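You operate a simulated robot arm through the tools that you are given. There is no shell and no other tool. Be economical: measure what you need, move in short steps, check, and stop when the job is done.

You run a simulated two-armed robot. Do the job below in one go: nothing can be reset, and whatever is moved stays where it is left.

## Task
Dip the green cake pop in the brown melting pot and stand it back on the grey tray.
Fine: cover the ball; let it drip off over the pot; then turn that pot OFF and shut its lid. Set down upright: what you pick out.

Only the result counts: the job must be done as asked and must still hold three seconds after the hand-in. Knocking over, shifting, dropping, spilling or breaking anything else fails it. A push-on lid holds only when it is set on centred and level and pressed home; a screw cap is set on level and turned clockwise until tight.

## Robot
Two 7-joint arms with three-finger grippers on one trunk, on a base that drives. Base frame: it is fixed to the floor where the robot stands at the start and does not move with it; the origin is under the middle of the robot, x ahead of it, y to its left, z up; the surface under the hand at the start is at about z = 0.9. Readings come in m, rad, newtons and seconds.
The left shoulder is at the start at [0.034, 0.154, 1.029], the right one opposite. With the tool pointing down near the work surface each hand reaches from about 0.1 to 0.6 m from the robot's upright axis, wherever it stands, measured 20 degrees to its own side. Places, roughly: dial of the brown melting pot [0.6, -0.6, 1]; dial of the pink melting pot [0.6, -0.4, 1]; lid of the brown melting pot [0.8, -0.6, 1.1]; paper on the grey tray [0.7, -0.1, 0.9]. Payload 2.69 kg a hand.
The tool frame of a hand sits at the grasp point between the pads (the TCP): z along the fingers, y along the line on which they close. The tips reach 0.029 m beyond it. Largest opening 0.12 m; the body of the gripper starts 0.078 m behind the TCP.
Orientation is that of the tool frame in the base frame, as a unit quaternion [w, x, y, z]. With the fingers straight down and closing along the base's y, the tool's x points along the base's -x, its y along +y and its z along -z.

## Interface
- The arms move only by the tool drive_tool. It takes "left_series", "right_series" or both (then of equal length, played together; a hand with none holds still); each is a list of rows, each a list of 6 numbers: the shift along the tool's x, y, z in m, then the turn, a rotation vector about the tool's x, y, z in rad. In form: [[x, y, z, rx, ry, rz], ...]. A call has 1 to 10 rows; each row shifts and turns the commanded pose from where the row before left it, along the tool's axes as they then stand. "left_jaw" and "right_jaw" are, for a hand that has rows, the closure, from 0 (fully open) to 1 (shut), set as the call begins (left out, the last holds). Rows are played at 5 a second. More than 0.05 m and 0.15 rad between two rows, or a gripper value outside its range, and nothing of the call is played. A pose out of reach is approached as far as the arm can. The call stops where the force on the tool passes 90 N (or 10 N more than at its start, if that is more) or the arm is blocked; 0.2 s more then pass. Each finger halts on what it meets, pressing with about 32 N; the grip force reading is that of the motor and also rises with nothing between the fingers. The clock runs only during rows and for 0.2 s after the last one: add rows that do not move to give the fingers time. It gives the time, the measured TCP pose, the force on the tool (base axes), the opening and the grip force at its end, in the units of the frame above (readings bear some noise), with the torque about the TCP (base axes, N m) and any sound that the robot's microphone picked up.
- Cameras (640 x 400 px; columns grow to the right, rows downward): "scene" is now at [0.1383, -0.0321, 1.2016]; the picture's right is [-0.35, -0.94, 0.00], its down [-0.33, 0.12, -0.94] and it looks along [0.88, -0.33, -0.35] (base axes); focal length 260 px, centre (320, 200). "left" rides on the left gripper at [0.063, 0, -0.104] in its tool frame; the picture's right is [0.00, 1.00, 0.00], its down [-0.83, 0.00, -0.56] and it looks along [-0.56, 0.00, 0.83] (tool axes); focal length 275 px, centre (320, 200). "right" rides on the right gripper at [0.063, 0, -0.104] in its tool frame; the picture's right is [0.00, 1.00, 0.00], its down [-0.83, 0.00, -0.56] and it looks along [-0.56, 0.00, 0.83] (tool axes); focal length 275 px, centre (320, 200). There is no depth. A picture from a camera that has moved, and an enlarged one, comes with that camera's place and axes in the base frame and with its lens.
- grab_frame(camera): a new picture of that camera. No time passes.
- raise_lower(by): slides the trunk up (or, below 0, down) by that many m; the arms and the scene camera ride with it, the base frame stays. It gives what a move gives, with no picture.
- drive_base(legs): drives the robot by 1 to 6 legs, each [ahead, left, turn to the left] in m, m and rad, along the robot's own axes; the way and the turn of a leg run together, so that a leg with both is an arc; at most 1.5 m and 3.142 rad a leg. The arms and the cameras ride along, it lands a little off, and it stops where it bumps. It gives what a move gives.
- head_to(pan, tilt): turns the head with the scene camera to pan (to the left, within 1.396 rad either way) and tilt (down, from -0.506 to 1.204), counted from straight ahead of the robot. It gives what a move gives.
- inspect(camera, box): a new picture of the part [left, top, right, bottom] of that camera's present view, enlarged. No time passes.
- hand_in(): hands the job in; it is judged then, once.

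Work in short steps. Places have to be worked out from the pictures, the camera data and where the tool is seen: move nearer, look again, correct. Check each grasp and each placing, and mend what went wrong. You have 120 turns and 92 pictures in all, those below and enlarged ones among them. Open the grippers and draw the arms clear of the work before you hand the job in, unless the task says otherwise; then end with one line.

The tools are called after "Request:" as a command line: name --argument value ..., lists and objects as JSON in quotes. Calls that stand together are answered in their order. drive_tool: Moves the arms, as the interface text tells. Its arguments: {"type":"object","properties":{"left_series":{"type":"array"},"left_jaw":{"type":"number"},"right_series":{"type":"array"},"right_jaw":{"type":"number"}},"required":[]} The other tools are called the same way: raise_lower (by) slides the trunk up or down; drive_base (legs) drives the base; head_to (pan, tilt) turns the head that bears the scene camera; grab_frame (camera) takes a picture; inspect (camera, box) takes an enlarged picture of a part of a camera's view; hand_in () hands the job in.

At the start:

```text
t: 0.0
left_eef_pos: [0.3406, -0.044, 0.9997]
left_ee_rot: [0.0, 0.0, 1.0, 0.0]
left_ft_force: [-0.1, -0.6, -0.1]
left_ft_torque: [0.0, 0.01, 0.01]
left_finger_gap: 0.1197
left_grasp_force: 0.1
right_eef_pos: [0.3255, -0.3587, 1.0001]
right_ee_rot: [0.0, 0.0, 1.0, 0.0]
right_ft_force: [-0.5, -0.2, 0.3]
right_ft_torque: [0.04, -0.02, -0.01]
right_finger_gap: 0.1201
right_grasp_force: 0.0
trunk travel left (down, up): [-0.393, 0.045]
robot x, y, heading: [0.0022, -0.0011, 0.001]
head pan, tilt: [-0.363, 0.363]
```

scene: 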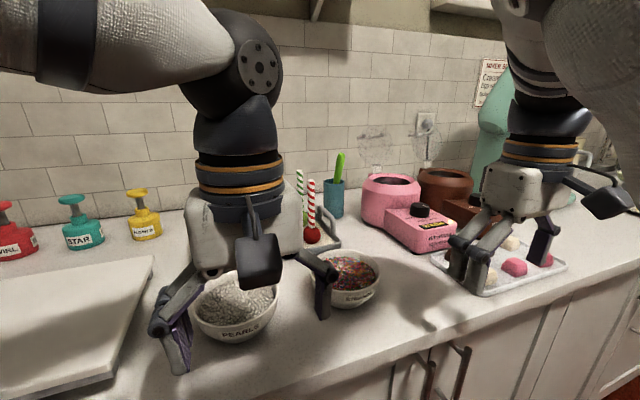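
right: 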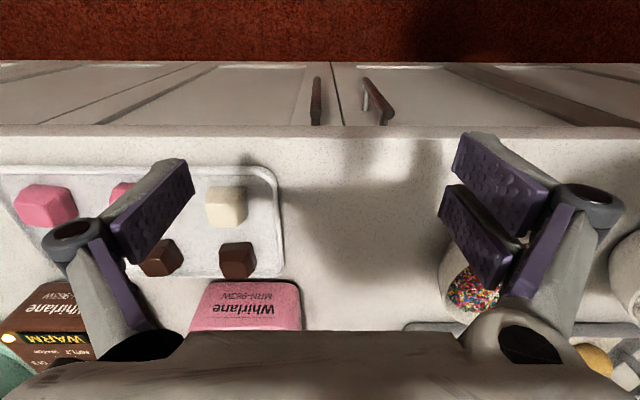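
left: 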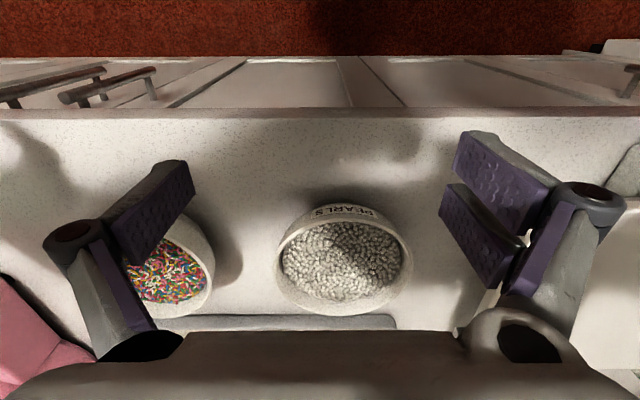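

The hands hide the tray and pots. I'll raise both hands and spread them outward to clear the view.

Request:
drive_tool --left_series '[[0, 0, -0.05, 0, 0, 0], [0, 0.05, -0.03, 0, 0, 0], [0, 0.05, 0, 0, 0, 0], [0, 0.05, 0, 0, 0, 0], [0, 0.05, 0, 0, 0, 0], [0, 0.05, 0, 0, 0, 0]]' --right_series '[[0, 0, -0.05, 0, 0, 0], [0.03, 0, -0.03, 0, 0, 0], [0.03, 0, 0, 0, 0, 0], [0.03, 0, 0, 0, 0, 0], [0.03, 0, 0, 0, 0, 0], [0, 0, 0, 0, 0, 0]]'

Request:
head_to --pan -0.45 --tilt 0.4

Request:
grab_frame --camera "scene"

```text
refused: row 2 steps farther than a row can; nothing moved
```

```text
t: 0.7
left_eef_pos: [0.3419, -0.0435, 0.9995]
left_ee_rot: [0.0, 0.0, 1.0, 0.0]
left_ft_force: [0.2, 0.5, -0.3]
left_ft_torque: [0.0, -0.02, 0.01]
left_finger_gap: 0.12
left_grasp_force: 0.1
right_eef_pos: [0.3249, -0.3583, 0.9997]
right_ee_rot: [0.0, 0.0, 1.0, 0.0]
right_ft_force: [1.0, -0.1, 0.3]
right_ft_torque: [0.0, -0.01, 0.03]
right_finger_gap: 0.1201
right_grasp_force: 0.1
trunk travel left (down, up): [-0.393, 0.045]
robot x, y, heading: [-0.0006, -0.0029, 0.002]
head pan, tilt: [-0.45, 0.4]
```

```text
88 pictures are left
camera scene: at [0.1373, -0.0346, 1.2013], right [-0.38, -0.93, 0.0], down [-0.33, 0.13, -0.94], along [0.87, -0.35, -0.35], focal length 260 px, centre (320, 200)
```

scene: 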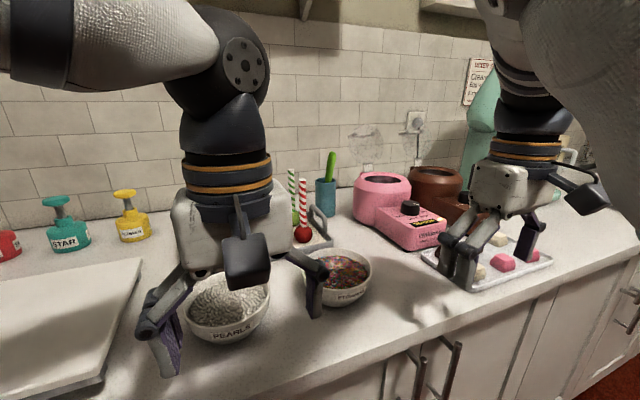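

The row was too long; I'll redo it with each step within 0.05 m.

Request:
drive_tool --left_series '[[0, 0, -0.05, 0, 0, 0], [0, 0.03, -0.03, 0, 0, 0], [0, 0.048, 0, 0, 0, 0], [0, 0.048, 0, 0, 0, 0], [0, 0.048, 0, 0, 0, 0], [0, 0.048, 0, 0, 0, 0]]' --right_series '[[0, 0, -0.05, 0, 0, 0], [0.03, 0, -0.03, 0, 0, 0], [0.03, 0, 0, 0, 0, 0], [0.03, 0, 0, 0, 0, 0], [0.03, 0, 0, 0, 0, 0], [0, 0, 0, 0, 0, 0]]'

Request:
grab_frame --camera "scene"

Request:
grab_frame --camera "right"

```text
t: 2.1
left_eef_pos: [0.3403, 0.1798, 1.0806]
left_ee_rot: [0.0, 0.0, 1.0, 0.001]
left_ft_force: [-0.3, 0.9, 0.3]
left_ft_torque: [-0.03, 0.01, -0.01]
left_finger_gap: 0.1201
left_grasp_force: 0.0
right_eef_pos: [0.217, -0.3942, 1.0852]
right_ee_rot: [0.0, 0.001, 1.0, 0.003]
right_ft_force: [-0.5, 0.4, -0.3]
right_ft_torque: [0.0, 0.01, -0.02]
right_finger_gap: 0.1202
right_grasp_force: 0.2
right hand out of reach, approached as far as the arm can: row 2, 3, 4, 5
trunk travel left (down, up): [-0.393, 0.045]
robot x, y, heading: [0.0, 0.0019, 0.002]
head pan, tilt: [-0.45, 0.4]
```

```text
87 pictures are left
camera scene: at [0.1358, -0.0385, 1.2107], right [-0.43, -0.9, 0.0], down [-0.23, 0.11, -0.97], along [0.87, -0.41, -0.26], focal length 260 px, centre (320, 200)
```

scene: 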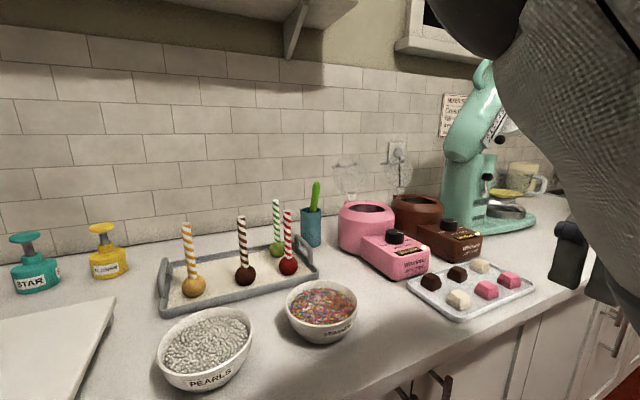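

```text
86 pictures are left
camera right: at [0.1556, -0.3944, 1.1897], right [0.0, 1.0, 0.0], down [0.83, 0.0, 0.55], along [0.55, 0.01, -0.83], focal length 275 px, centre (320, 200)
```

right: 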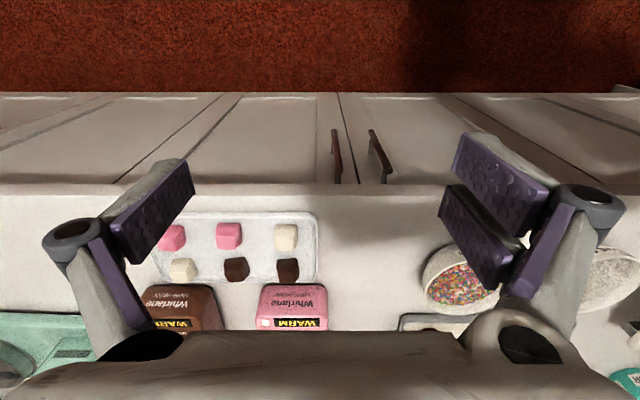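

View is clear now. I'll zoom on the tray with the green pop and the brown pot with its lid and dial.

Request:
inspect --camera "scene" --box '[150, 170, 350, 320]'

Request:
inspect --camera "scene" --box '[320, 130, 500, 280]'

```text
2.67 times, centred on (250, 245) of scene
camera zoom: at [0.1358, -0.0385, 1.2107], right [-0.43, -0.9, 0.0], down [-0.23, 0.11, -0.97], along [0.87, -0.41, -0.26], focal length 693 px, centre (507, 80)
```

zoom: 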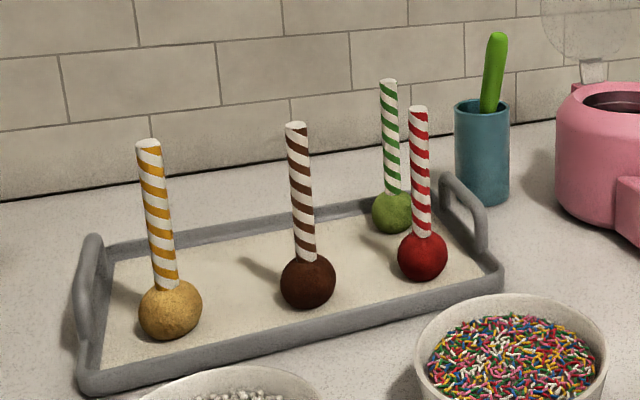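

```text
2.67 times, centred on (410, 205) of scene
camera zoom: at [0.1358, -0.0385, 1.2107], right [-0.43, -0.9, 0.0], down [-0.23, 0.11, -0.97], along [0.87, -0.41, -0.26], focal length 693 px, centre (80, 187)
```

zoom: 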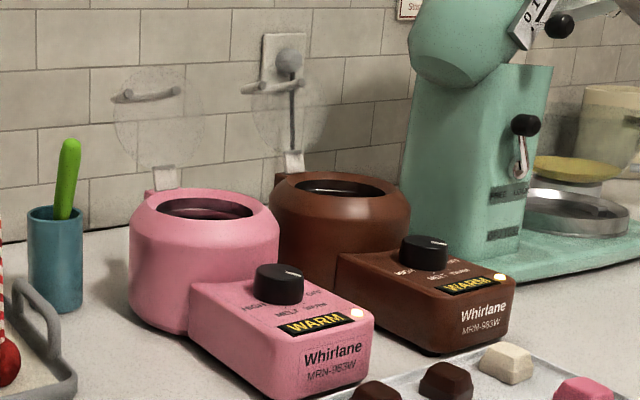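

Estimates: green pop ball ≈ (0.71,-0.19), stick top z≈1.05; red pop ≈0.09 m in front of it; brown pot ≈ (0.68,-0.62). Reach requires driving ahead; the counter edge is at about x=0.33, so I go forward 0.13 and see whether it bumps.

Request:
drive_base --legs '[[0.13, 0, 0]]'

Request:
head_to --pan -0.4 --tilt 0.5

Request:
grab_frame --camera "scene"

```text
t: 3.3
left_eef_pos: [0.4689, 0.1806, 1.082]
left_ee_rot: [0.0, -0.002, 1.0, 0.0]
left_ft_force: [0.9, 0.1, -0.3]
left_ft_torque: [0.01, 0.04, 0.01]
left_finger_gap: 0.1201
left_grasp_force: 0.0
right_eef_pos: [0.3474, -0.394, 1.0855]
right_ee_rot: [-0.001, -0.001, 1.0, 0.001]
right_ft_force: [0.4, 0.4, -0.3]
right_ft_torque: [0.0, 0.04, 0.0]
right_finger_gap: 0.1199
right_grasp_force: 0.0
trunk travel left (down, up): [-0.393, 0.045]
robot x, y, heading: [0.1292, 0.0013, 0.002]
head pan, tilt: [-0.45, 0.4]
```

```text
t: 4.0
left_eef_pos: [0.4678, 0.1801, 1.0823]
left_ee_rot: [0.0, -0.002, 1.0, 0.001]
left_ft_force: [0.5, -0.1, 0.1]
left_ft_torque: [0.02, -0.01, 0.02]
left_finger_gap: 0.1201
left_grasp_force: 0.0
right_eef_pos: [0.3478, -0.3937, 1.0834]
right_ee_rot: [-0.002, 0.0, 1.0, 0.004]
right_ft_force: [0.1, -0.3, 0.2]
right_ft_torque: [0.0, -0.01, -0.01]
right_finger_gap: 0.1199
right_grasp_force: 0.1
trunk travel left (down, up): [-0.393, 0.045]
robot x, y, heading: [0.129, -0.0002, 0.005]
head pan, tilt: [-0.4, 0.499]
```

```text
83 pictures are left
camera scene: at [0.2629, -0.0403, 1.2089], right [-0.44, -0.9, 0.0], down [-0.25, 0.12, -0.96], along [0.86, -0.42, -0.28], focal length 260 px, centre (320, 200)
```

scene: 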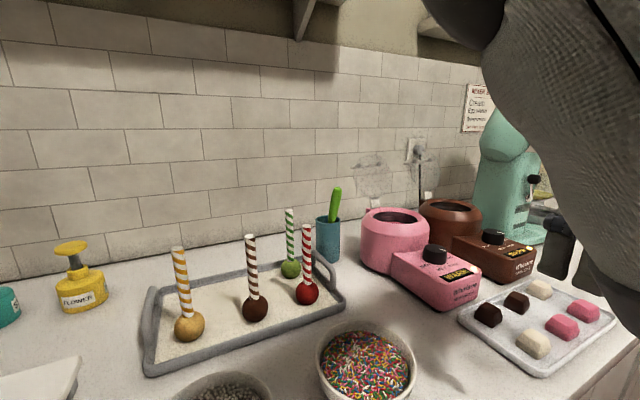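

Consistent: green ball ≈ (0.714,-0.193). I drive 0.06 closer, then raise the right hand and move it to just short of the pop for a look.

Request:
drive_base --legs '[[0.06, 0, 0]]'

Request:
drive_tool --right_series '[[0, 0.02, -0.04, 0, 0, 0], [-0.03, 0.035, -0.01, 0, 0, 0], [-0.03, 0.035, 0, 0, 0, 0], [-0.03, 0.035, 0, 0, 0, 0], [-0.03, 0.035, 0, 0, 0, 0], [-0.03, 0.03, 0, 0, 0, 0], [0, 0, 0, 0, 0, 0]]'

Request:
grab_frame --camera "right"

```text
t: 5.0
left_eef_pos: [0.5273, 0.1799, 1.0799]
left_ee_rot: [0.0, -0.003, 1.0, 0.0]
left_ft_force: [-0.1, 0.2, 0.6]
left_ft_torque: [-0.01, 0.04, 0.01]
left_finger_gap: 0.1202
left_grasp_force: 0.0
right_eef_pos: [0.4078, -0.3928, 1.0834]
right_ee_rot: [-0.003, -0.002, 1.0, 0.003]
right_ft_force: [0.0, -0.4, -0.6]
right_ft_torque: [0.0, 0.02, 0.05]
right_finger_gap: 0.1201
right_grasp_force: 0.0
trunk travel left (down, up): [-0.393, 0.045]
robot x, y, heading: [0.1853, -0.0018, 0.008]
head pan, tilt: [-0.4, 0.499]
```

```text
t: 6.6
left_eef_pos: [0.5261, 0.1809, 1.0807]
left_ee_rot: [0.0, -0.002, 1.0, 0.0]
left_ft_force: [-0.2, 0.2, -0.1]
left_ft_torque: [0.02, 0.01, 0.0]
left_finger_gap: 0.1198
left_grasp_force: 0.1
right_eef_pos: [0.4372, -0.362, 1.135]
right_ee_rot: [-0.002, -0.001, 1.0, 0.002]
right_ft_force: [0.2, 0.0, 0.0]
right_ft_torque: [-0.01, 0.0, 0.01]
right_finger_gap: 0.1198
right_grasp_force: 0.1
right hand out of reach, approached as far as the arm can: row 2, 3, 4, 5, 6
trunk travel left (down, up): [-0.393, 0.045]
robot x, y, heading: [0.1843, 0.0009, 0.004]
head pan, tilt: [-0.4, 0.499]
```

```text
82 pictures are left
camera right: at [0.3749, -0.3622, 1.2404], right [-0.01, 1.0, 0.01], down [0.83, 0.0, 0.55], along [0.55, 0.01, -0.83], focal length 275 px, centre (320, 200)
```

right: 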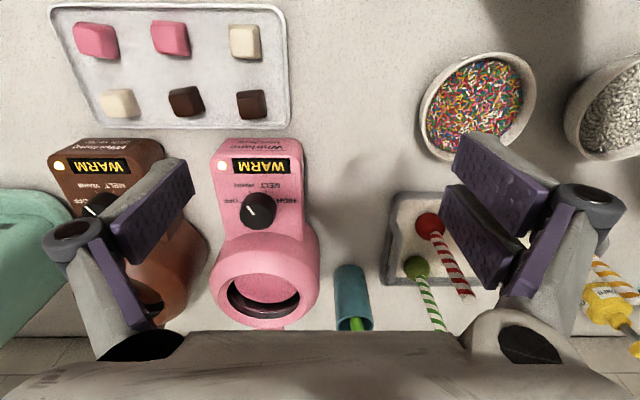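

The right hand stalled at that height, so vertical reach limits it. I raise the trunk 0.045 and move forward again at a lower relative height.

Request:
raise_lower --by 0.045

Request:
drive_tool --right_series '[[0, 0, 0.04, 0, 0, 0], [0, 0, 0.02, 0, 0, 0], [-0.03, 0.02, 0, 0, 0, 0], [-0.03, 0.02, 0, 0, 0, 0], [-0.03, 0.02, 0, 0, 0, 0], [0, 0, 0, 0, 0, 0]]'

```text
t: 7.4
left_eef_pos: [0.5273, 0.181, 1.1256]
left_ee_rot: [0.0, -0.003, 1.0, -0.001]
left_ft_force: [0.5, 0.3, 0.0]
left_ft_torque: [-0.02, 0.05, 0.01]
left_finger_gap: 0.1199
left_grasp_force: 0.1
right_eef_pos: [0.4359, -0.3624, 1.177]
right_ee_rot: [-0.003, -0.001, 1.0, 0.004]
right_ft_force: [0.4, -0.1, -0.7]
right_ft_torque: [0.02, 0.06, 0.01]
right_finger_gap: 0.1201
right_grasp_force: 0.1
trunk travel left (down, up): [-0.438, 0.0]
robot x, y, heading: [0.1892, -0.0012, 0.004]
head pan, tilt: [-0.4, 0.499]
```

```text
t: 8.8
left_eef_pos: [0.5264, 0.1811, 1.1253]
left_ee_rot: [0.0, -0.002, 1.0, 0.0]
left_ft_force: [-0.4, 0.9, -0.6]
left_ft_torque: [0.01, 0.01, -0.04]
left_finger_gap: 0.12
left_grasp_force: 0.0
right_eef_pos: [0.507, -0.3545, 1.1176]
right_ee_rot: [-0.001, -0.001, 1.0, 0.003]
right_ft_force: [-0.4, 1.0, -0.8]
right_ft_torque: [0.02, -0.02, -0.01]
right_finger_gap: 0.1199
right_grasp_force: 0.1
right hand out of reach, approached as far as the arm can: row 3, 4, 5
trunk travel left (down, up): [-0.438, 0.0]
robot x, y, heading: [0.1855, -0.0002, 0.007]
head pan, tilt: [-0.4, 0.499]
```

Reach shrinks with height. I lower to about 1.06 (over the bowls only, nothing tall here) and shift left to see how reach behaves.

Request:
drive_tool --right_series '[[0, 0, 0.04, 0, 0, 0], [0, 0.03, 0.01, 0, 0, 0], [0, 0.04, 0, 0, 0, 0], [0, 0.04, 0, 0, 0, 0], [0, 0.03, 0, 0, 0, 0], [0, 0, 0, 0, 0, 0]]'

Request:
head_to --pan -0.3 --tilt 0.9

Request:
grab_frame --camera "scene"

```text
t: 10.2
left_eef_pos: [0.5259, 0.181, 1.1256]
left_ee_rot: [0.001, -0.003, 1.0, 0.0]
left_ft_force: [-0.2, 0.1, -1.1]
left_ft_torque: [0.01, 0.02, 0.0]
left_finger_gap: 0.12
left_grasp_force: 0.1
right_eef_pos: [0.5063, -0.3585, 1.0787]
right_ee_rot: [-0.002, 0.0, 1.0, 0.004]
right_ft_force: [0.3, -0.7, 0.7]
right_ft_torque: [0.03, 0.01, -0.02]
right_finger_gap: 0.1196
right_grasp_force: 0.1
right hand out of reach, approached as far as the arm can: row 2, 3, 4, 5
trunk travel left (down, up): [-0.438, 0.0]
robot x, y, heading: [0.1892, -0.0033, 0.005]
head pan, tilt: [-0.4, 0.499]
```

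```text
t: 11.1
left_eef_pos: [0.5258, 0.1806, 1.1273]
left_ee_rot: [0.001, -0.003, 1.0, 0.0]
left_ft_force: [-0.4, -0.5, -0.6]
left_ft_torque: [0.01, 0.01, -0.02]
left_finger_gap: 0.1199
left_grasp_force: 0.0
right_eef_pos: [0.5061, -0.3576, 1.0799]
right_ee_rot: [-0.002, -0.001, 1.0, 0.003]
right_ft_force: [-0.9, -0.2, 0.0]
right_ft_torque: [-0.02, -0.02, 0.01]
right_finger_gap: 0.12
right_grasp_force: 0.0
trunk travel left (down, up): [-0.438, 0.0]
robot x, y, heading: [0.1894, 0.0, 0.004]
head pan, tilt: [-0.3, 0.901]
```

```text
81 pictures are left
camera scene: at [0.2603, -0.0211, 1.2035], right [-0.29, -0.96, 0.0], down [-0.75, 0.23, -0.62], along [0.59, -0.18, -0.78], focal length 260 px, centre (320, 200)
```

scene: 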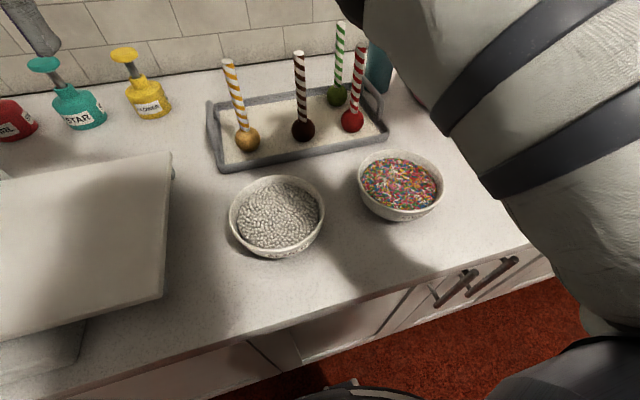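

The right arm is limited toward the middle (y), not in height, so I use the base: drive left 0.17 so the pop lies at the hand's natural offset, then test forward reach.

Request:
drive_base --legs '[[0, 0.16, 0]]'

Request:
drive_tool --right_series '[[0, 0, -0.03, 0, 0, 0], [-0.04, 0, 0, 0, 0, 0], [-0.04, 0, 0, 0, 0, 0], [0, 0, 0, 0, 0, 0]]'

Request:
grab_frame --camera "right"

```text
t: 12.9
left_eef_pos: [0.5254, 0.3363, 1.1271]
left_ee_rot: [0.002, -0.001, 1.0, 0.0]
left_ft_force: [-0.3, 0.6, 0.7]
left_ft_torque: [-0.02, 0.01, -0.01]
left_finger_gap: 0.12
left_grasp_force: 0.0
right_eef_pos: [0.5043, -0.202, 1.0789]
right_ee_rot: [-0.001, 0.0, 1.0, 0.003]
right_ft_force: [0.1, -0.5, -0.4]
right_ft_torque: [-0.03, -0.01, 0.01]
right_finger_gap: 0.1198
right_grasp_force: 0.0
trunk travel left (down, up): [-0.438, 0.0]
robot x, y, heading: [0.1895, 0.1568, 0.004]
head pan, tilt: [-0.3, 0.901]
```

```text
t: 13.9
left_eef_pos: [0.5242, 0.3377, 1.1264]
left_ee_rot: [0.001, -0.002, 1.0, 0.001]
left_ft_force: [0.0, 0.7, -1.0]
left_ft_torque: [-0.02, -0.02, -0.01]
left_finger_gap: 0.1199
left_grasp_force: 0.1
right_eef_pos: [0.5835, -0.2023, 1.1113]
right_ee_rot: [-0.001, 0.0, 1.0, 0.003]
right_ft_force: [-0.7, -0.4, -0.3]
right_ft_torque: [-0.02, 0.0, -0.04]
right_finger_gap: 0.1202
right_grasp_force: 0.0
trunk travel left (down, up): [-0.438, 0.0]
robot x, y, heading: [0.185, 0.1584, 0.002]
head pan, tilt: [-0.3, 0.901]
```

```text
80 pictures are left
camera right: at [0.5216, -0.2039, 1.2163], right [-0.01, 1.0, 0.01], down [0.83, 0.0, 0.55], along [0.55, 0.01, -0.83], focal length 275 px, centre (320, 200)
```

right: 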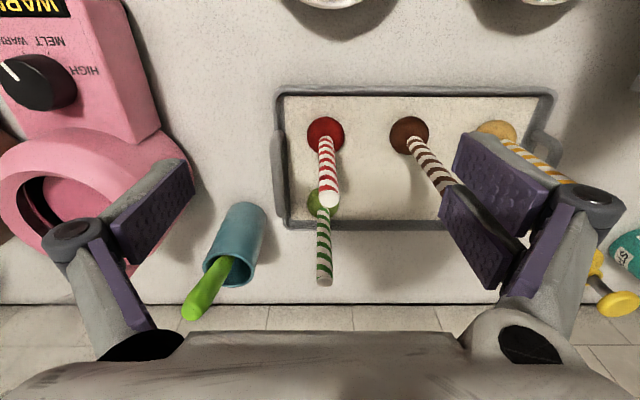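

Forward reach works. From this view the green stick is upright at ≈ (0.717,-0.198), top ≈1.05. I half-close the jaw (to spare the cup) and move over it at height 1.11.

Request:
drive_tool --right_series '[[-0.04, 0.002, 0, 0, 0, 0], [-0.04, 0.001, 0, 0, 0, 0], [-0.04, 0.001, 0, 0, 0, 0], [-0.013, 0, 0, 0, 0, 0], [0, 0, 0, 0, 0, 0]]' --right_jaw 0.5

Request:
grab_frame --camera "right"

Request:
grab_frame --camera "scene"

```text
t: 15.2
left_eef_pos: [0.5259, 0.3364, 1.1261]
left_ee_rot: [0.002, -0.001, 1.0, 0.0]
left_ft_force: [0.5, 0.4, 0.1]
left_ft_torque: [0.0, -0.03, -0.01]
left_finger_gap: 0.1201
left_grasp_force: 0.1
right_eef_pos: [0.6709, -0.2025, 1.1051]
right_ee_rot: [-0.002, 0.0, 1.0, 0.003]
right_ft_force: [0.6, 0.7, -0.5]
right_ft_torque: [0.0, 0.04, -0.01]
right_finger_gap: 0.0601
right_grasp_force: 0.0
right hand out of reach, approached as far as the arm can: row 3, 4
trunk travel left (down, up): [-0.438, 0.0]
robot x, y, heading: [0.1873, 0.1608, 0.003]
head pan, tilt: [-0.3, 0.901]
```

```text
79 pictures are left
camera right: at [0.6083, -0.2026, 1.2111], right [0.0, 1.0, 0.01], down [0.83, 0.0, 0.55], along [0.55, 0.01, -0.83], focal length 275 px, centre (320, 200)
```

right: 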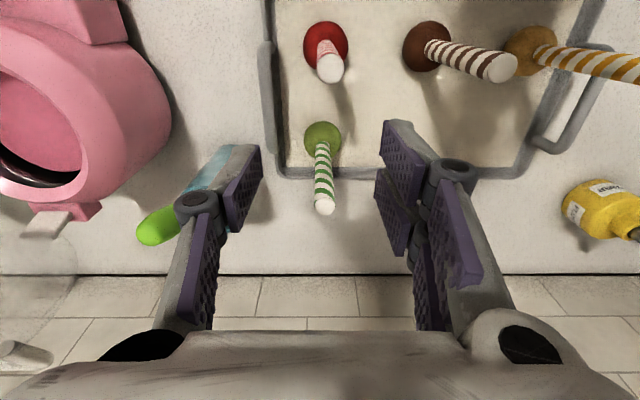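

```text
78 pictures are left
camera scene: at [0.2596, 0.1347, 1.2035], right [-0.29, -0.96, 0.0], down [-0.75, 0.23, -0.62], along [0.59, -0.18, -0.78], focal length 260 px, centre (320, 200)
```

scene: 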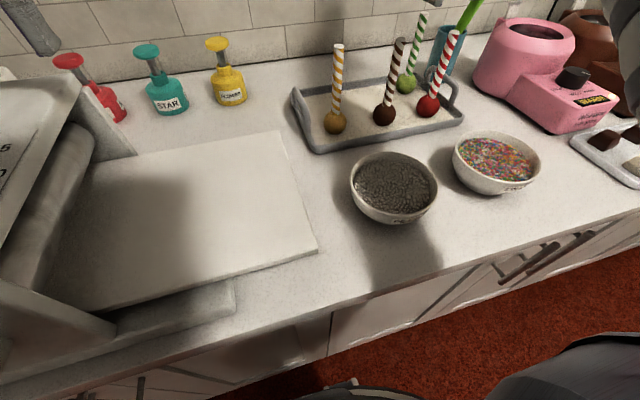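

Reach ended at x=0.671 with the hand well aligned. I drive the base forward 0.045 to put the hand over the stick.

Request:
drive_base --legs '[[0.047, 0, 0]]'

Request:
grab_frame --camera "right"

```text
t: 16.1
left_eef_pos: [0.5387, 0.3375, 1.129]
left_ee_rot: [0.003, -0.005, 1.0, -0.001]
left_ft_force: [-0.1, 0.5, 0.5]
left_ft_torque: [0.02, 0.02, -0.01]
left_finger_gap: 0.1202
left_grasp_force: 0.0
right_eef_pos: [0.6854, -0.1995, 1.107]
right_ee_rot: [0.001, -0.003, 1.0, 0.003]
right_ft_force: [0.1, -0.3, 0.3]
right_ft_torque: [0.0, -0.01, 0.01]
right_finger_gap: 0.0602
right_grasp_force: 0.1
trunk travel left (down, up): [-0.438, 0.0]
robot x, y, heading: [0.2069, 0.1562, 0.002]
head pan, tilt: [-0.3, 0.901]
stopped in leg 1: the robot was blocked; the commanded pose is now the measured one
```

```text
77 pictures are left
camera right: at [0.6234, -0.2007, 1.2134], right [-0.01, 1.0, 0.01], down [0.83, 0.01, 0.56], along [0.56, 0.01, -0.83], focal length 275 px, centre (320, 200)
```

right: 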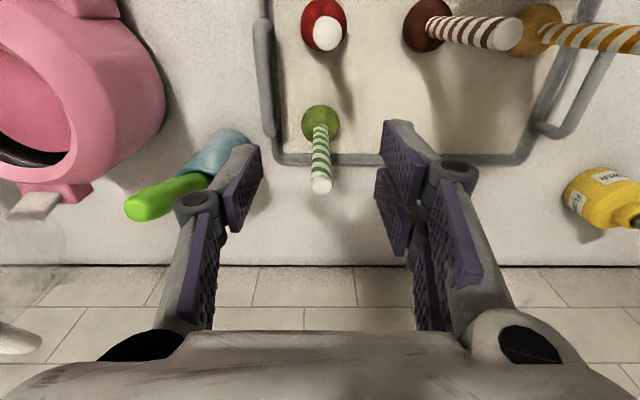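

Base limit is x≈0.207. The arm reaches further at ~20° to its side, so I test whether the hand can move left at this extension (height 1.107 clears all stick tops).

Request:
drive_tool --right_series '[[0, 0.04, 0, 0, 0, 0], [0, 0.04, 0, 0, 0, 0], [0, 0.04, 0, 0, 0, 0], [0, 0, 0, 0, 0, 0]]'

```text
t: 17.1
left_eef_pos: [0.5381, 0.3368, 1.1282]
left_ee_rot: [0.003, -0.004, 1.0, 0.0]
left_ft_force: [0.2, -0.6, 0.4]
left_ft_torque: [-0.03, 0.01, 0.02]
left_finger_gap: 0.1202
left_grasp_force: 0.0
right_eef_pos: [0.6852, -0.0783, 1.1121]
right_ee_rot: [0.001, -0.001, 1.0, 0.002]
right_ft_force: [-0.1, 0.5, 0.1]
right_ft_torque: [0.03, -0.05, 0.01]
right_finger_gap: 0.0601
right_grasp_force: 0.1
trunk travel left (down, up): [-0.438, 0.0]
robot x, y, heading: [0.2043, 0.1578, 0.004]
head pan, tilt: [-0.3, 0.901]
```

That works. I drive the base 0.12 right so the hand returns over the pop, with better reach.

Request:
drive_base --legs '[[-0.005, -0.12, 0]]'

Request:
drive_tool --right_series '[[-0.02, 0, 0, 0, 0, 0], [-0.015, 0, 0, 0, 0, 0], [0, 0, 0, 0, 0, 0]]'

Request:
grab_frame --camera "right"

```text
t: 17.8
left_eef_pos: [0.5385, 0.3371, 1.1275]
left_ee_rot: [0.004, -0.004, 1.0, -0.001]
left_ft_force: [0.2, 0.2, 0.5]
left_ft_torque: [0.02, -0.01, -0.01]
left_finger_gap: 0.1201
left_grasp_force: 0.0
right_eef_pos: [0.686, -0.0801, 1.1101]
right_ee_rot: [0.0, -0.001, 1.0, 0.004]
right_ft_force: [0.2, 0.7, -0.1]
right_ft_torque: [0.0, 0.0, 0.04]
right_finger_gap: 0.0599
right_grasp_force: 0.0
trunk travel left (down, up): [-0.438, 0.0]
robot x, y, heading: [0.2076, 0.1568, 0.01]
head pan, tilt: [-0.3, 0.901]
stopped in leg 1: the robot was blocked; the commanded pose is now the measured one
```

```text
t: 18.6
left_eef_pos: [0.5391, 0.3368, 1.1287]
left_ee_rot: [0.003, -0.003, 1.0, 0.0]
left_ft_force: [1.0, -0.2, 0.2]
left_ft_torque: [0.0, -0.03, -0.01]
left_finger_gap: 0.12
left_grasp_force: 0.0
right_eef_pos: [0.7054, -0.0802, 1.1082]
right_ee_rot: [0.001, -0.002, 1.0, 0.003]
right_ft_force: [0.5, 0.2, 0.5]
right_ft_torque: [-0.01, 0.0, 0.01]
right_finger_gap: 0.0599
right_grasp_force: 0.1
right hand out of reach, approached as far as the arm can: row 2
trunk travel left (down, up): [-0.438, 0.0]
robot x, y, heading: [0.204, 0.1589, 0.009]
head pan, tilt: [-0.3, 0.901]
```

```text
76 pictures are left
camera right: at [0.6432, -0.0817, 1.2129], right [-0.01, 1.0, 0.0], down [0.83, 0.0, 0.56], along [0.56, 0.01, -0.83], focal length 275 px, centre (320, 200)
```

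right: 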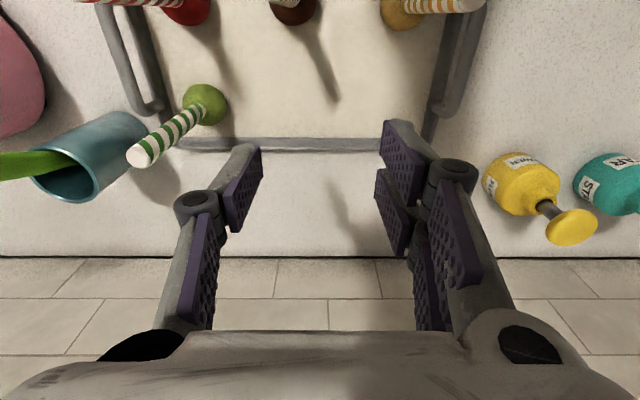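

The base was pressed against the counter; I back off first, then go right. I'll also pitch the right hand forward 20° (about its closing axis) to gain reach — the stick still stays upright between the pads.

Request:
drive_base --legs '[[-0.02, 0, 0], [0, -0.12, 0]]'

Request:
drive_tool --right_series '[[0, 0, 0, 0, -0.12, 0], [0, 0, 0, 0, -0.12, 0], [0, 0, 0, 0, -0.11, 0], [0, 0, 0, 0, 0, 0]]'

Request:
grab_frame --camera "right"

```text
t: 20.5
left_eef_pos: [0.5237, 0.2228, 1.1274]
left_ee_rot: [0.001, -0.004, 1.0, -0.001]
left_ft_force: [-0.3, 0.9, 0.6]
left_ft_torque: [0.01, -0.01, 0.0]
left_finger_gap: 0.1198
left_grasp_force: 0.0
right_eef_pos: [0.6918, -0.1951, 1.1062]
right_ee_rot: [-0.002, -0.003, 1.0, 0.003]
right_ft_force: [0.4, -0.8, -0.2]
right_ft_torque: [0.04, 0.01, -0.02]
right_finger_gap: 0.0599
right_grasp_force: 0.0
trunk travel left (down, up): [-0.438, 0.0]
robot x, y, heading: [0.1871, 0.0416, 0.008]
head pan, tilt: [-0.3, 0.901]
```

```text
t: 21.5
left_eef_pos: [0.5243, 0.2224, 1.1271]
left_ee_rot: [0.001, -0.004, 1.0, -0.001]
left_ft_force: [0.4, -0.3, -0.6]
left_ft_torque: [0.01, 0.01, -0.03]
left_finger_gap: 0.1202
left_grasp_force: 0.1
right_eef_pos: [0.691, -0.194, 1.1057]
right_ee_rot: [0.173, -0.003, 0.985, 0.003]
right_ft_force: [0.2, 0.7, 0.1]
right_ft_torque: [0.0, -0.03, 0.02]
right_finger_gap: 0.0601
right_grasp_force: 0.1
trunk travel left (down, up): [-0.438, 0.0]
robot x, y, heading: [0.1865, 0.0438, 0.011]
head pan, tilt: [-0.3, 0.901]
```

```text
75 pictures are left
camera right: at [0.5975, -0.196, 1.1825], right [-0.01, 1.0, 0.0], down [0.59, 0.0, 0.81], along [0.81, 0.01, -0.59], focal length 275 px, centre (320, 200)
```

right: 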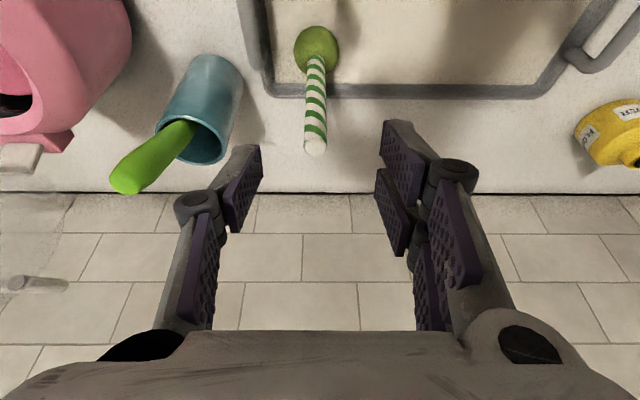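

With the pitch, the stick (0.717,-0.198, top 1.054) lies almost exactly along the tool's approach axis. I advance along the tool axis 0.08 m to grip around z≈1.03.

Request:
drive_tool --right_series '[[0, -0.004, 0.03, 0, 0, 0], [0.001, 0, 0.03, 0, 0, 0], [0, 0, 0.02, 0, 0, 0], [0, 0, 0, 0, 0, 0]]'

Request:
grab_frame --camera "right"

Request:
head_to --pan -0.4 --tilt 0.5

Request:
grab_frame --camera "scene"

```text
t: 22.5
left_eef_pos: [0.5243, 0.2228, 1.1274]
left_ee_rot: [0.001, -0.003, 1.0, -0.001]
left_ft_force: [0.3, 0.6, -0.1]
left_ft_torque: [-0.01, 0.0, -0.02]
left_finger_gap: 0.1202
left_grasp_force: 0.0
right_eef_pos: [0.7183, -0.1993, 1.0285]
right_ee_rot: [0.173, -0.002, 0.985, 0.003]
right_ft_force: [-0.4, 0.1, 0.7]
right_ft_torque: [0.0, 0.0, 0.03]
right_finger_gap: 0.06
right_grasp_force: 0.0
trunk travel left (down, up): [-0.438, 0.0]
robot x, y, heading: [0.1866, 0.0404, 0.006]
head pan, tilt: [-0.3, 0.901]
```

```text
74 pictures are left
camera right: at [0.6235, -0.2001, 1.1053], right [-0.01, 1.0, 0.0], down [0.59, 0.0, 0.81], along [0.81, 0.01, -0.59], focal length 275 px, centre (320, 200)
```

right: 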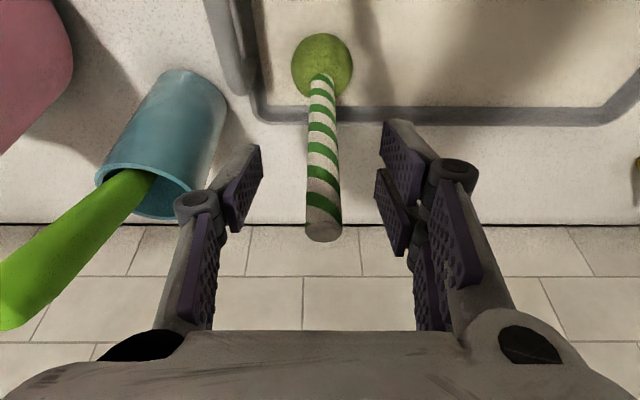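

```text
t: 23.4
left_eef_pos: [0.5228, 0.2213, 1.1257]
left_ee_rot: [0.0, -0.004, 1.0, -0.001]
left_ft_force: [0.8, 0.2, -0.6]
left_ft_torque: [-0.02, 0.0, 0.01]
left_finger_gap: 0.1199
left_grasp_force: 0.0
right_eef_pos: [0.7174, -0.1993, 1.0294]
right_ee_rot: [0.173, -0.002, 0.985, 0.003]
right_ft_force: [-0.4, 0.4, -0.1]
right_ft_torque: [0.03, 0.0, 0.02]
right_finger_gap: 0.0599
right_grasp_force: 0.0
trunk travel left (down, up): [-0.438, 0.0]
robot x, y, heading: [0.1862, 0.0435, 0.011]
head pan, tilt: [-0.4, 0.499]
```

```text
73 pictures are left
camera scene: at [0.271, 0.0065, 1.2373], right [-0.38, -0.92, 0.0], down [-0.44, 0.18, -0.88], along [0.81, -0.33, -0.48], focal length 260 px, centre (320, 200)
```

scene: 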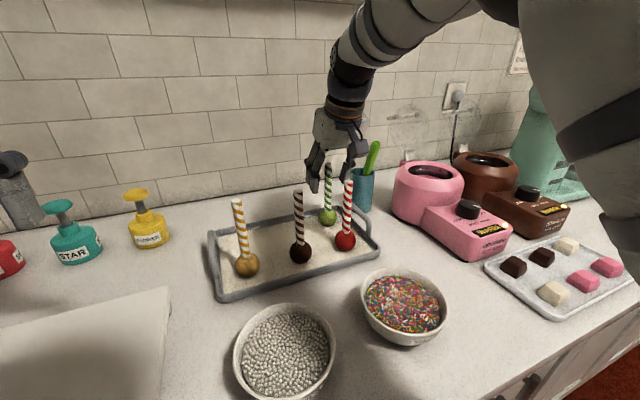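

The stick is between the pads, centred. I close the right jaw fully and wait.

Request:
drive_tool --right_series '[[0, 0, 0, 0, 0, 0], [0, 0, 0, 0, 0, 0], [0, 0, 0, 0, 0, 0], [0, 0, 0, 0, 0, 0]]' --right_jaw 1.0

Request:
grab_frame --camera "right"

```text
t: 24.4
left_eef_pos: [0.5245, 0.2226, 1.1281]
left_ee_rot: [0.001, -0.005, 1.0, 0.0]
left_ft_force: [0.2, 1.0, -0.2]
left_ft_torque: [0.0, 0.01, -0.02]
left_finger_gap: 0.1202
left_grasp_force: 0.1
right_eef_pos: [0.718, -0.1995, 1.0276]
right_ee_rot: [0.173, -0.002, 0.985, 0.002]
right_ft_force: [-0.8, 0.6, -0.1]
right_ft_torque: [0.0, -0.01, 0.03]
right_finger_gap: 0.0133
right_grasp_force: 31.7
trunk travel left (down, up): [-0.438, 0.0]
robot x, y, heading: [0.1891, 0.0409, 0.006]
head pan, tilt: [-0.4, 0.499]
```

```text
72 pictures are left
camera right: at [0.6236, -0.2002, 1.1053], right [-0.01, 1.0, 0.0], down [0.59, 0.0, 0.81], along [0.81, 0.01, -0.59], focal length 275 px, centre (320, 200)
```

right: 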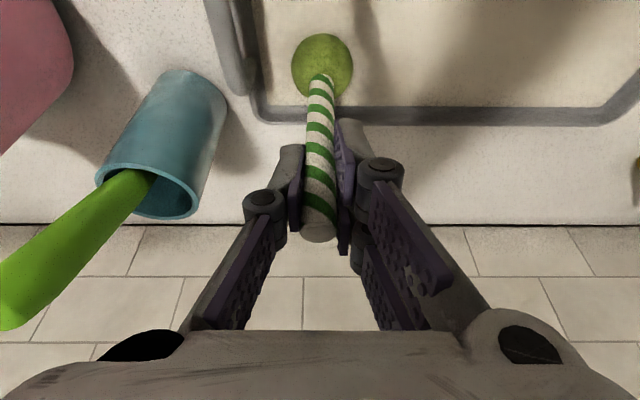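

Firm grip (gap 13 mm, 31.7 N). I lift straight up about 8 cm.

Request:
drive_tool --right_series '[[-0.0068, 0, -0.0188, 0, 0, 0], [-0.0085, 0, -0.0235, 0, 0, 0], [-0.0085, 0, -0.0235, 0, 0, 0], [-0.005, 0, -0.0141, 0, 0, 0], [0, 0, 0, 0, 0, 0]]'

Request:
grab_frame --camera "scene"

```text
t: 25.6
left_eef_pos: [0.5233, 0.2224, 1.1268]
left_ee_rot: [0.0, -0.005, 1.0, -0.001]
left_ft_force: [0.7, 0.0, 0.3]
left_ft_torque: [0.01, 0.01, 0.04]
left_finger_gap: 0.1201
left_grasp_force: 0.0
right_eef_pos: [0.7208, -0.1983, 1.1158]
right_ee_rot: [0.173, -0.002, 0.985, 0.003]
right_ft_force: [-0.5, 0.5, -0.6]
right_ft_torque: [-0.02, 0.01, -0.03]
right_finger_gap: 0.0133
right_grasp_force: 32.1
trunk travel left (down, up): [-0.438, 0.0]
robot x, y, heading: [0.1845, 0.0441, 0.006]
head pan, tilt: [-0.4, 0.499]
```

```text
71 pictures are left
camera scene: at [0.2711, 0.0065, 1.2373], right [-0.38, -0.92, 0.0], down [-0.44, 0.18, -0.88], along [0.81, -0.33, -0.48], focal length 260 px, centre (320, 200)
```

scene: 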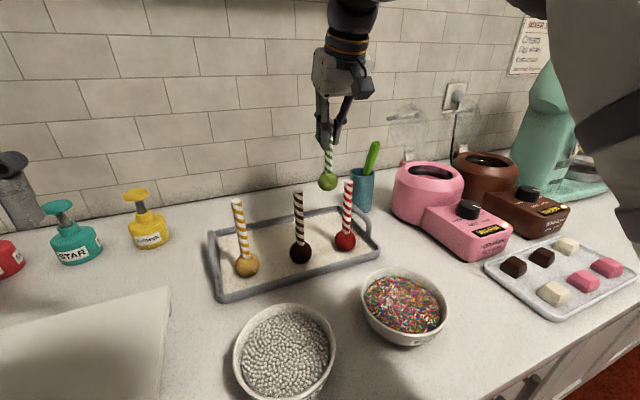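

Pop lifted cleanly. I move diagonally back-right between the red pop and the teal cup, toward (0.60,-0.31).

Request:
drive_tool --right_series '[[0.0235, -0.025, -0.0085, 0, 0, 0], [0.0235, -0.025, -0.0085, 0, 0, 0], [0.0235, -0.025, -0.0085, 0, 0, 0], [0.0235, -0.025, -0.0085, 0, 0, 0], [0.0235, -0.01, -0.0085, 0, 0, 0], [0.0235, 0, -0.0085, 0, 0, 0], [0.0235, 0, -0.0085, 0, 0, 0], [0, 0, 0, 0, 0, 0]]'

Request:
grab_frame --camera "scene"

```text
t: 27.4
left_eef_pos: [0.5232, 0.2218, 1.1271]
left_ee_rot: [0.001, -0.005, 1.0, -0.001]
left_ft_force: [-0.2, -0.3, -0.3]
left_ft_torque: [0.0, -0.02, 0.0]
left_finger_gap: 0.12
left_grasp_force: 0.0
right_eef_pos: [0.5422, -0.3107, 1.1137]
right_ee_rot: [0.173, 0.001, 0.985, 0.007]
right_ft_force: [-0.1, 0.2, -0.4]
right_ft_torque: [-0.03, 0.01, -0.02]
right_finger_gap: 0.0135
right_grasp_force: 31.4
trunk travel left (down, up): [-0.438, 0.0]
robot x, y, heading: [0.1846, 0.0417, 0.006]
head pan, tilt: [-0.4, 0.499]
```

```text
70 pictures are left
camera scene: at [0.2779, 0.0297, 1.239], right [-0.12, -0.99, 0.0], down [-0.46, 0.06, -0.89], along [0.88, -0.11, -0.46], focal length 260 px, centre (320, 200)
```

scene: 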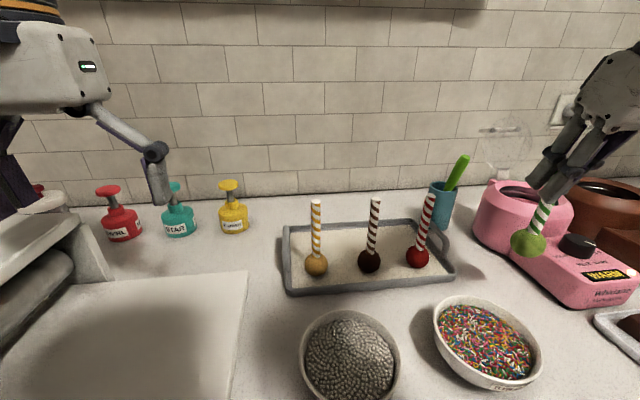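

Ball hangs well, clear of things. I raise another 4.5 cm and then drive the base right ~0.2 to look at the brown pot from the hand.

Request:
drive_tool --right_series '[[-0.0077, 0, -0.0211, 0, 0, 0], [-0.0077, 0, -0.0211, 0, 0, 0], [0, 0, 0, 0, 0, 0]]'

Request:
drive_base --legs '[[0, -0.3, 0]]'

Request:
grab_frame --camera "right"

Request:
grab_frame --camera "scene"

```text
t: 28.2
left_eef_pos: [0.5238, 0.222, 1.1268]
left_ee_rot: [0.001, -0.004, 1.0, 0.0]
left_ft_force: [0.3, 0.0, -1.0]
left_ft_torque: [0.03, 0.02, 0.01]
left_finger_gap: 0.1201
left_grasp_force: 0.1
right_eef_pos: [0.542, -0.3115, 1.1583]
right_ee_rot: [0.173, 0.0, 0.985, 0.006]
right_ft_force: [0.4, 0.1, 0.2]
right_ft_torque: [-0.03, 0.03, 0.0]
right_finger_gap: 0.0132
right_grasp_force: 32.0
trunk travel left (down, up): [-0.438, 0.0]
robot x, y, heading: [0.1869, 0.0409, 0.01]
head pan, tilt: [-0.4, 0.499]
```

```text
t: 31.1
left_eef_pos: [0.5266, -0.0872, 1.1271]
left_ee_rot: [0.001, -0.004, 1.0, -0.001]
left_ft_force: [0.6, -0.8, -0.4]
left_ft_torque: [0.03, -0.01, 0.02]
left_finger_gap: 0.1201
left_grasp_force: 0.1
right_eef_pos: [0.5445, -0.6204, 1.1578]
right_ee_rot: [0.173, -0.001, 0.985, 0.004]
right_ft_force: [0.2, -0.1, 0.3]
right_ft_torque: [-0.01, -0.01, 0.02]
right_finger_gap: 0.0134
right_grasp_force: 32.0
trunk travel left (down, up): [-0.438, 0.0]
robot x, y, heading: [0.1875, -0.2699, 0.008]
head pan, tilt: [-0.4, 0.499]
```

```text
69 pictures are left
camera right: at [0.4508, -0.621, 1.2353], right [-0.01, 1.0, 0.01], down [0.59, 0.0, 0.81], along [0.81, 0.01, -0.59], focal length 275 px, centre (320, 200)
```

right: 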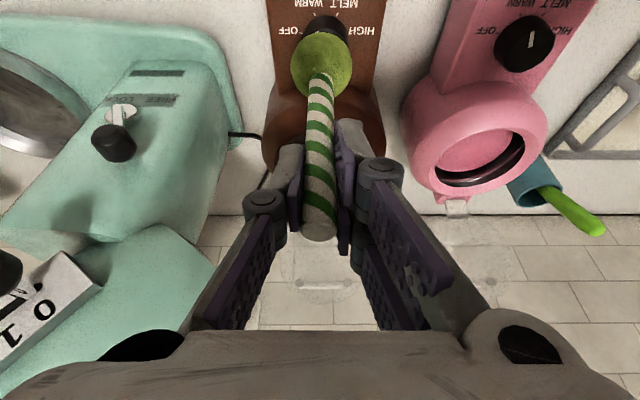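

```text
68 pictures are left
camera scene: at [0.2795, -0.2803, 1.2367], right [-0.13, -0.99, 0.0], down [-0.48, 0.07, -0.87], along [0.87, -0.12, -0.48], focal length 260 px, centre (320, 200)
```

scene: 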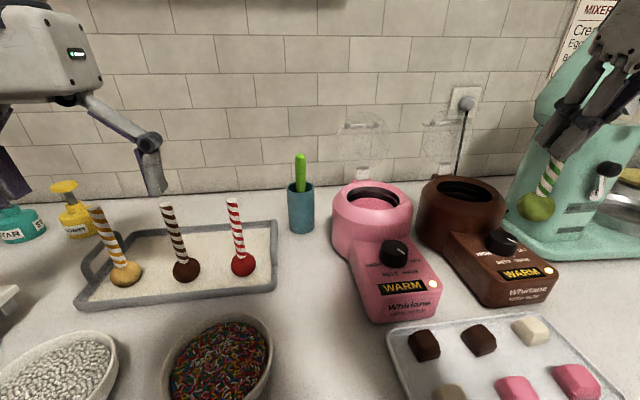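

Both views put the brown pot opening at ≈ (0.68,-0.62), rim z ≈1.013. I move the hand forward part way at this height and recheck.

Request:
drive_tool --right_series '[[-0.0235, 0, 0.0085, 0, 0, 0], [-0.0235, 0, 0.0085, 0, 0, 0], [-0.0235, 0, 0.0085, 0, 0, 0], [-0.0235, 0, 0.0085, 0, 0, 0], [0, 0, 0, 0, 0, 0]]'

Request:
grab_frame --camera "right"

Request:
head_to --pan -0.7 --tilt 0.5

Request:
grab_frame --camera "scene"

```text
t: 32.3
left_eef_pos: [0.5255, -0.0875, 1.1269]
left_ee_rot: [0.002, -0.004, 1.0, -0.002]
left_ft_force: [-0.8, 0.1, -0.6]
left_ft_torque: [-0.02, -0.01, -0.02]
left_finger_gap: 0.1198
left_grasp_force: 0.1
right_eef_pos: [0.6463, -0.6193, 1.1591]
right_ee_rot: [0.173, 0.0, 0.985, 0.004]
right_ft_force: [0.2, -0.1, -0.1]
right_ft_torque: [0.02, -0.03, -0.01]
right_finger_gap: 0.0135
right_grasp_force: 32.4
trunk travel left (down, up): [-0.438, 0.0]
robot x, y, heading: [0.1869, -0.2694, 0.006]
head pan, tilt: [-0.4, 0.499]
```

```text
67 pictures are left
camera right: at [0.552, -0.6213, 1.2357], right [-0.01, 1.0, 0.01], down [0.59, 0.0, 0.81], along [0.81, 0.01, -0.59], focal length 275 px, centre (320, 200)
```

right: 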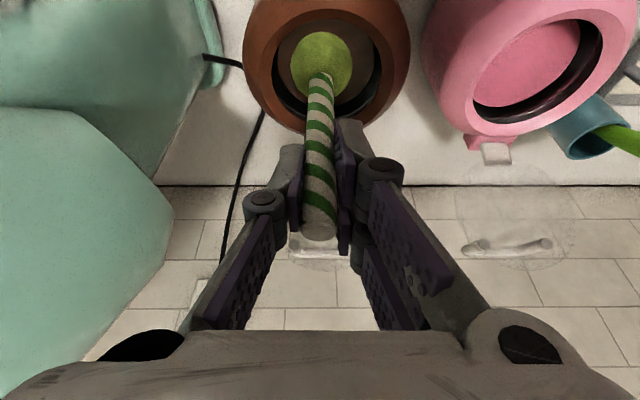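

```text
t: 33.1
left_eef_pos: [0.5262, -0.0867, 1.127]
left_ee_rot: [0.001, -0.005, 1.0, -0.001]
left_ft_force: [-0.1, -0.7, 0.6]
left_ft_torque: [-0.01, -0.03, -0.03]
left_finger_gap: 0.1201
left_grasp_force: 0.0
right_eef_pos: [0.6465, -0.6201, 1.1579]
right_ee_rot: [0.173, -0.001, 0.985, 0.005]
right_ft_force: [-0.8, -0.4, 0.2]
right_ft_torque: [0.0, -0.02, 0.02]
right_finger_gap: 0.0133
right_grasp_force: 32.0
trunk travel left (down, up): [-0.438, 0.0]
robot x, y, heading: [0.19, -0.2677, 0.006]
head pan, tilt: [-0.7, 0.499]
```

```text
66 pictures are left
camera scene: at [0.2596, -0.3259, 1.2374], right [-0.64, -0.77, 0.0], down [-0.37, 0.31, -0.88], along [0.68, -0.56, -0.48], focal length 260 px, centre (320, 200)
```

scene: 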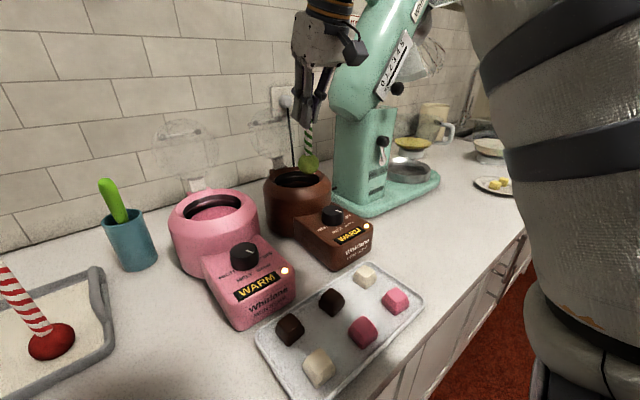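

Opening centre refined: ≈ (0.677,-0.613), radius ≈0.045; liquid ~3 cm below rim (≈0.98). I centre the ball (+0.031 x, +0.006 y) and lower 5 cm slowly, then check.

Request:
drive_tool --right_series '[[-0.0146, 0.003, 0.0053, 0, 0, 0], [-0.0146, 0.003, 0.0053, 0, 0, 0], [0.0043, 0, 0.0118, 0, 0, 0], [0.0043, 0, 0.0118, 0, 0, 0], [0.0043, 0, 0.0118, 0, 0, 0], [0.0043, 0, 0.0118, 0, 0, 0], [0, 0, 0, 0, 0, 0]]'

Request:
grab_frame --camera "right"

Request:
inspect --camera "scene" --box '[220, 100, 400, 280]'

```text
t: 34.7
left_eef_pos: [0.5258, -0.0879, 1.1264]
left_ee_rot: [0.001, -0.005, 1.0, 0.0]
left_ft_force: [0.1, -0.9, -0.2]
left_ft_torque: [-0.01, 0.0, 0.04]
left_finger_gap: 0.12
left_grasp_force: 0.0
right_eef_pos: [0.6757, -0.6123, 1.1077]
right_ee_rot: [0.173, -0.001, 0.985, 0.004]
right_ft_force: [-0.3, -0.1, -0.6]
right_ft_torque: [-0.03, -0.02, 0.01]
right_finger_gap: 0.0134
right_grasp_force: 31.9
trunk travel left (down, up): [-0.438, 0.0]
robot x, y, heading: [0.1859, -0.2718, 0.004]
head pan, tilt: [-0.7, 0.499]
```

```text
65 pictures are left
camera right: at [0.5818, -0.6146, 1.1847], right [-0.01, 1.0, 0.01], down [0.59, 0.0, 0.81], along [0.81, 0.01, -0.59], focal length 275 px, centre (320, 200)
```

right: 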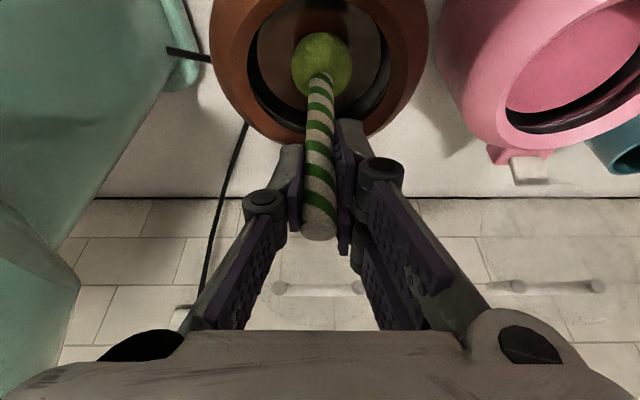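

```text
2.22 times, centred on (310, 190) of scene
camera zoom: at [0.2595, -0.3259, 1.2374], right [-0.64, -0.77, 0.0], down [-0.37, 0.31, -0.88], along [0.68, -0.56, -0.48], focal length 578 px, centre (342, 222)
```

zoom: 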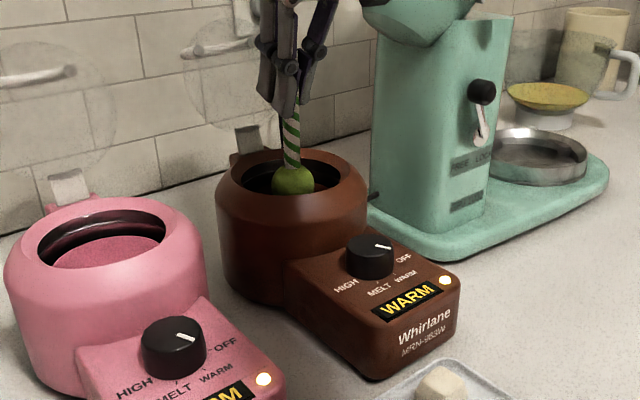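

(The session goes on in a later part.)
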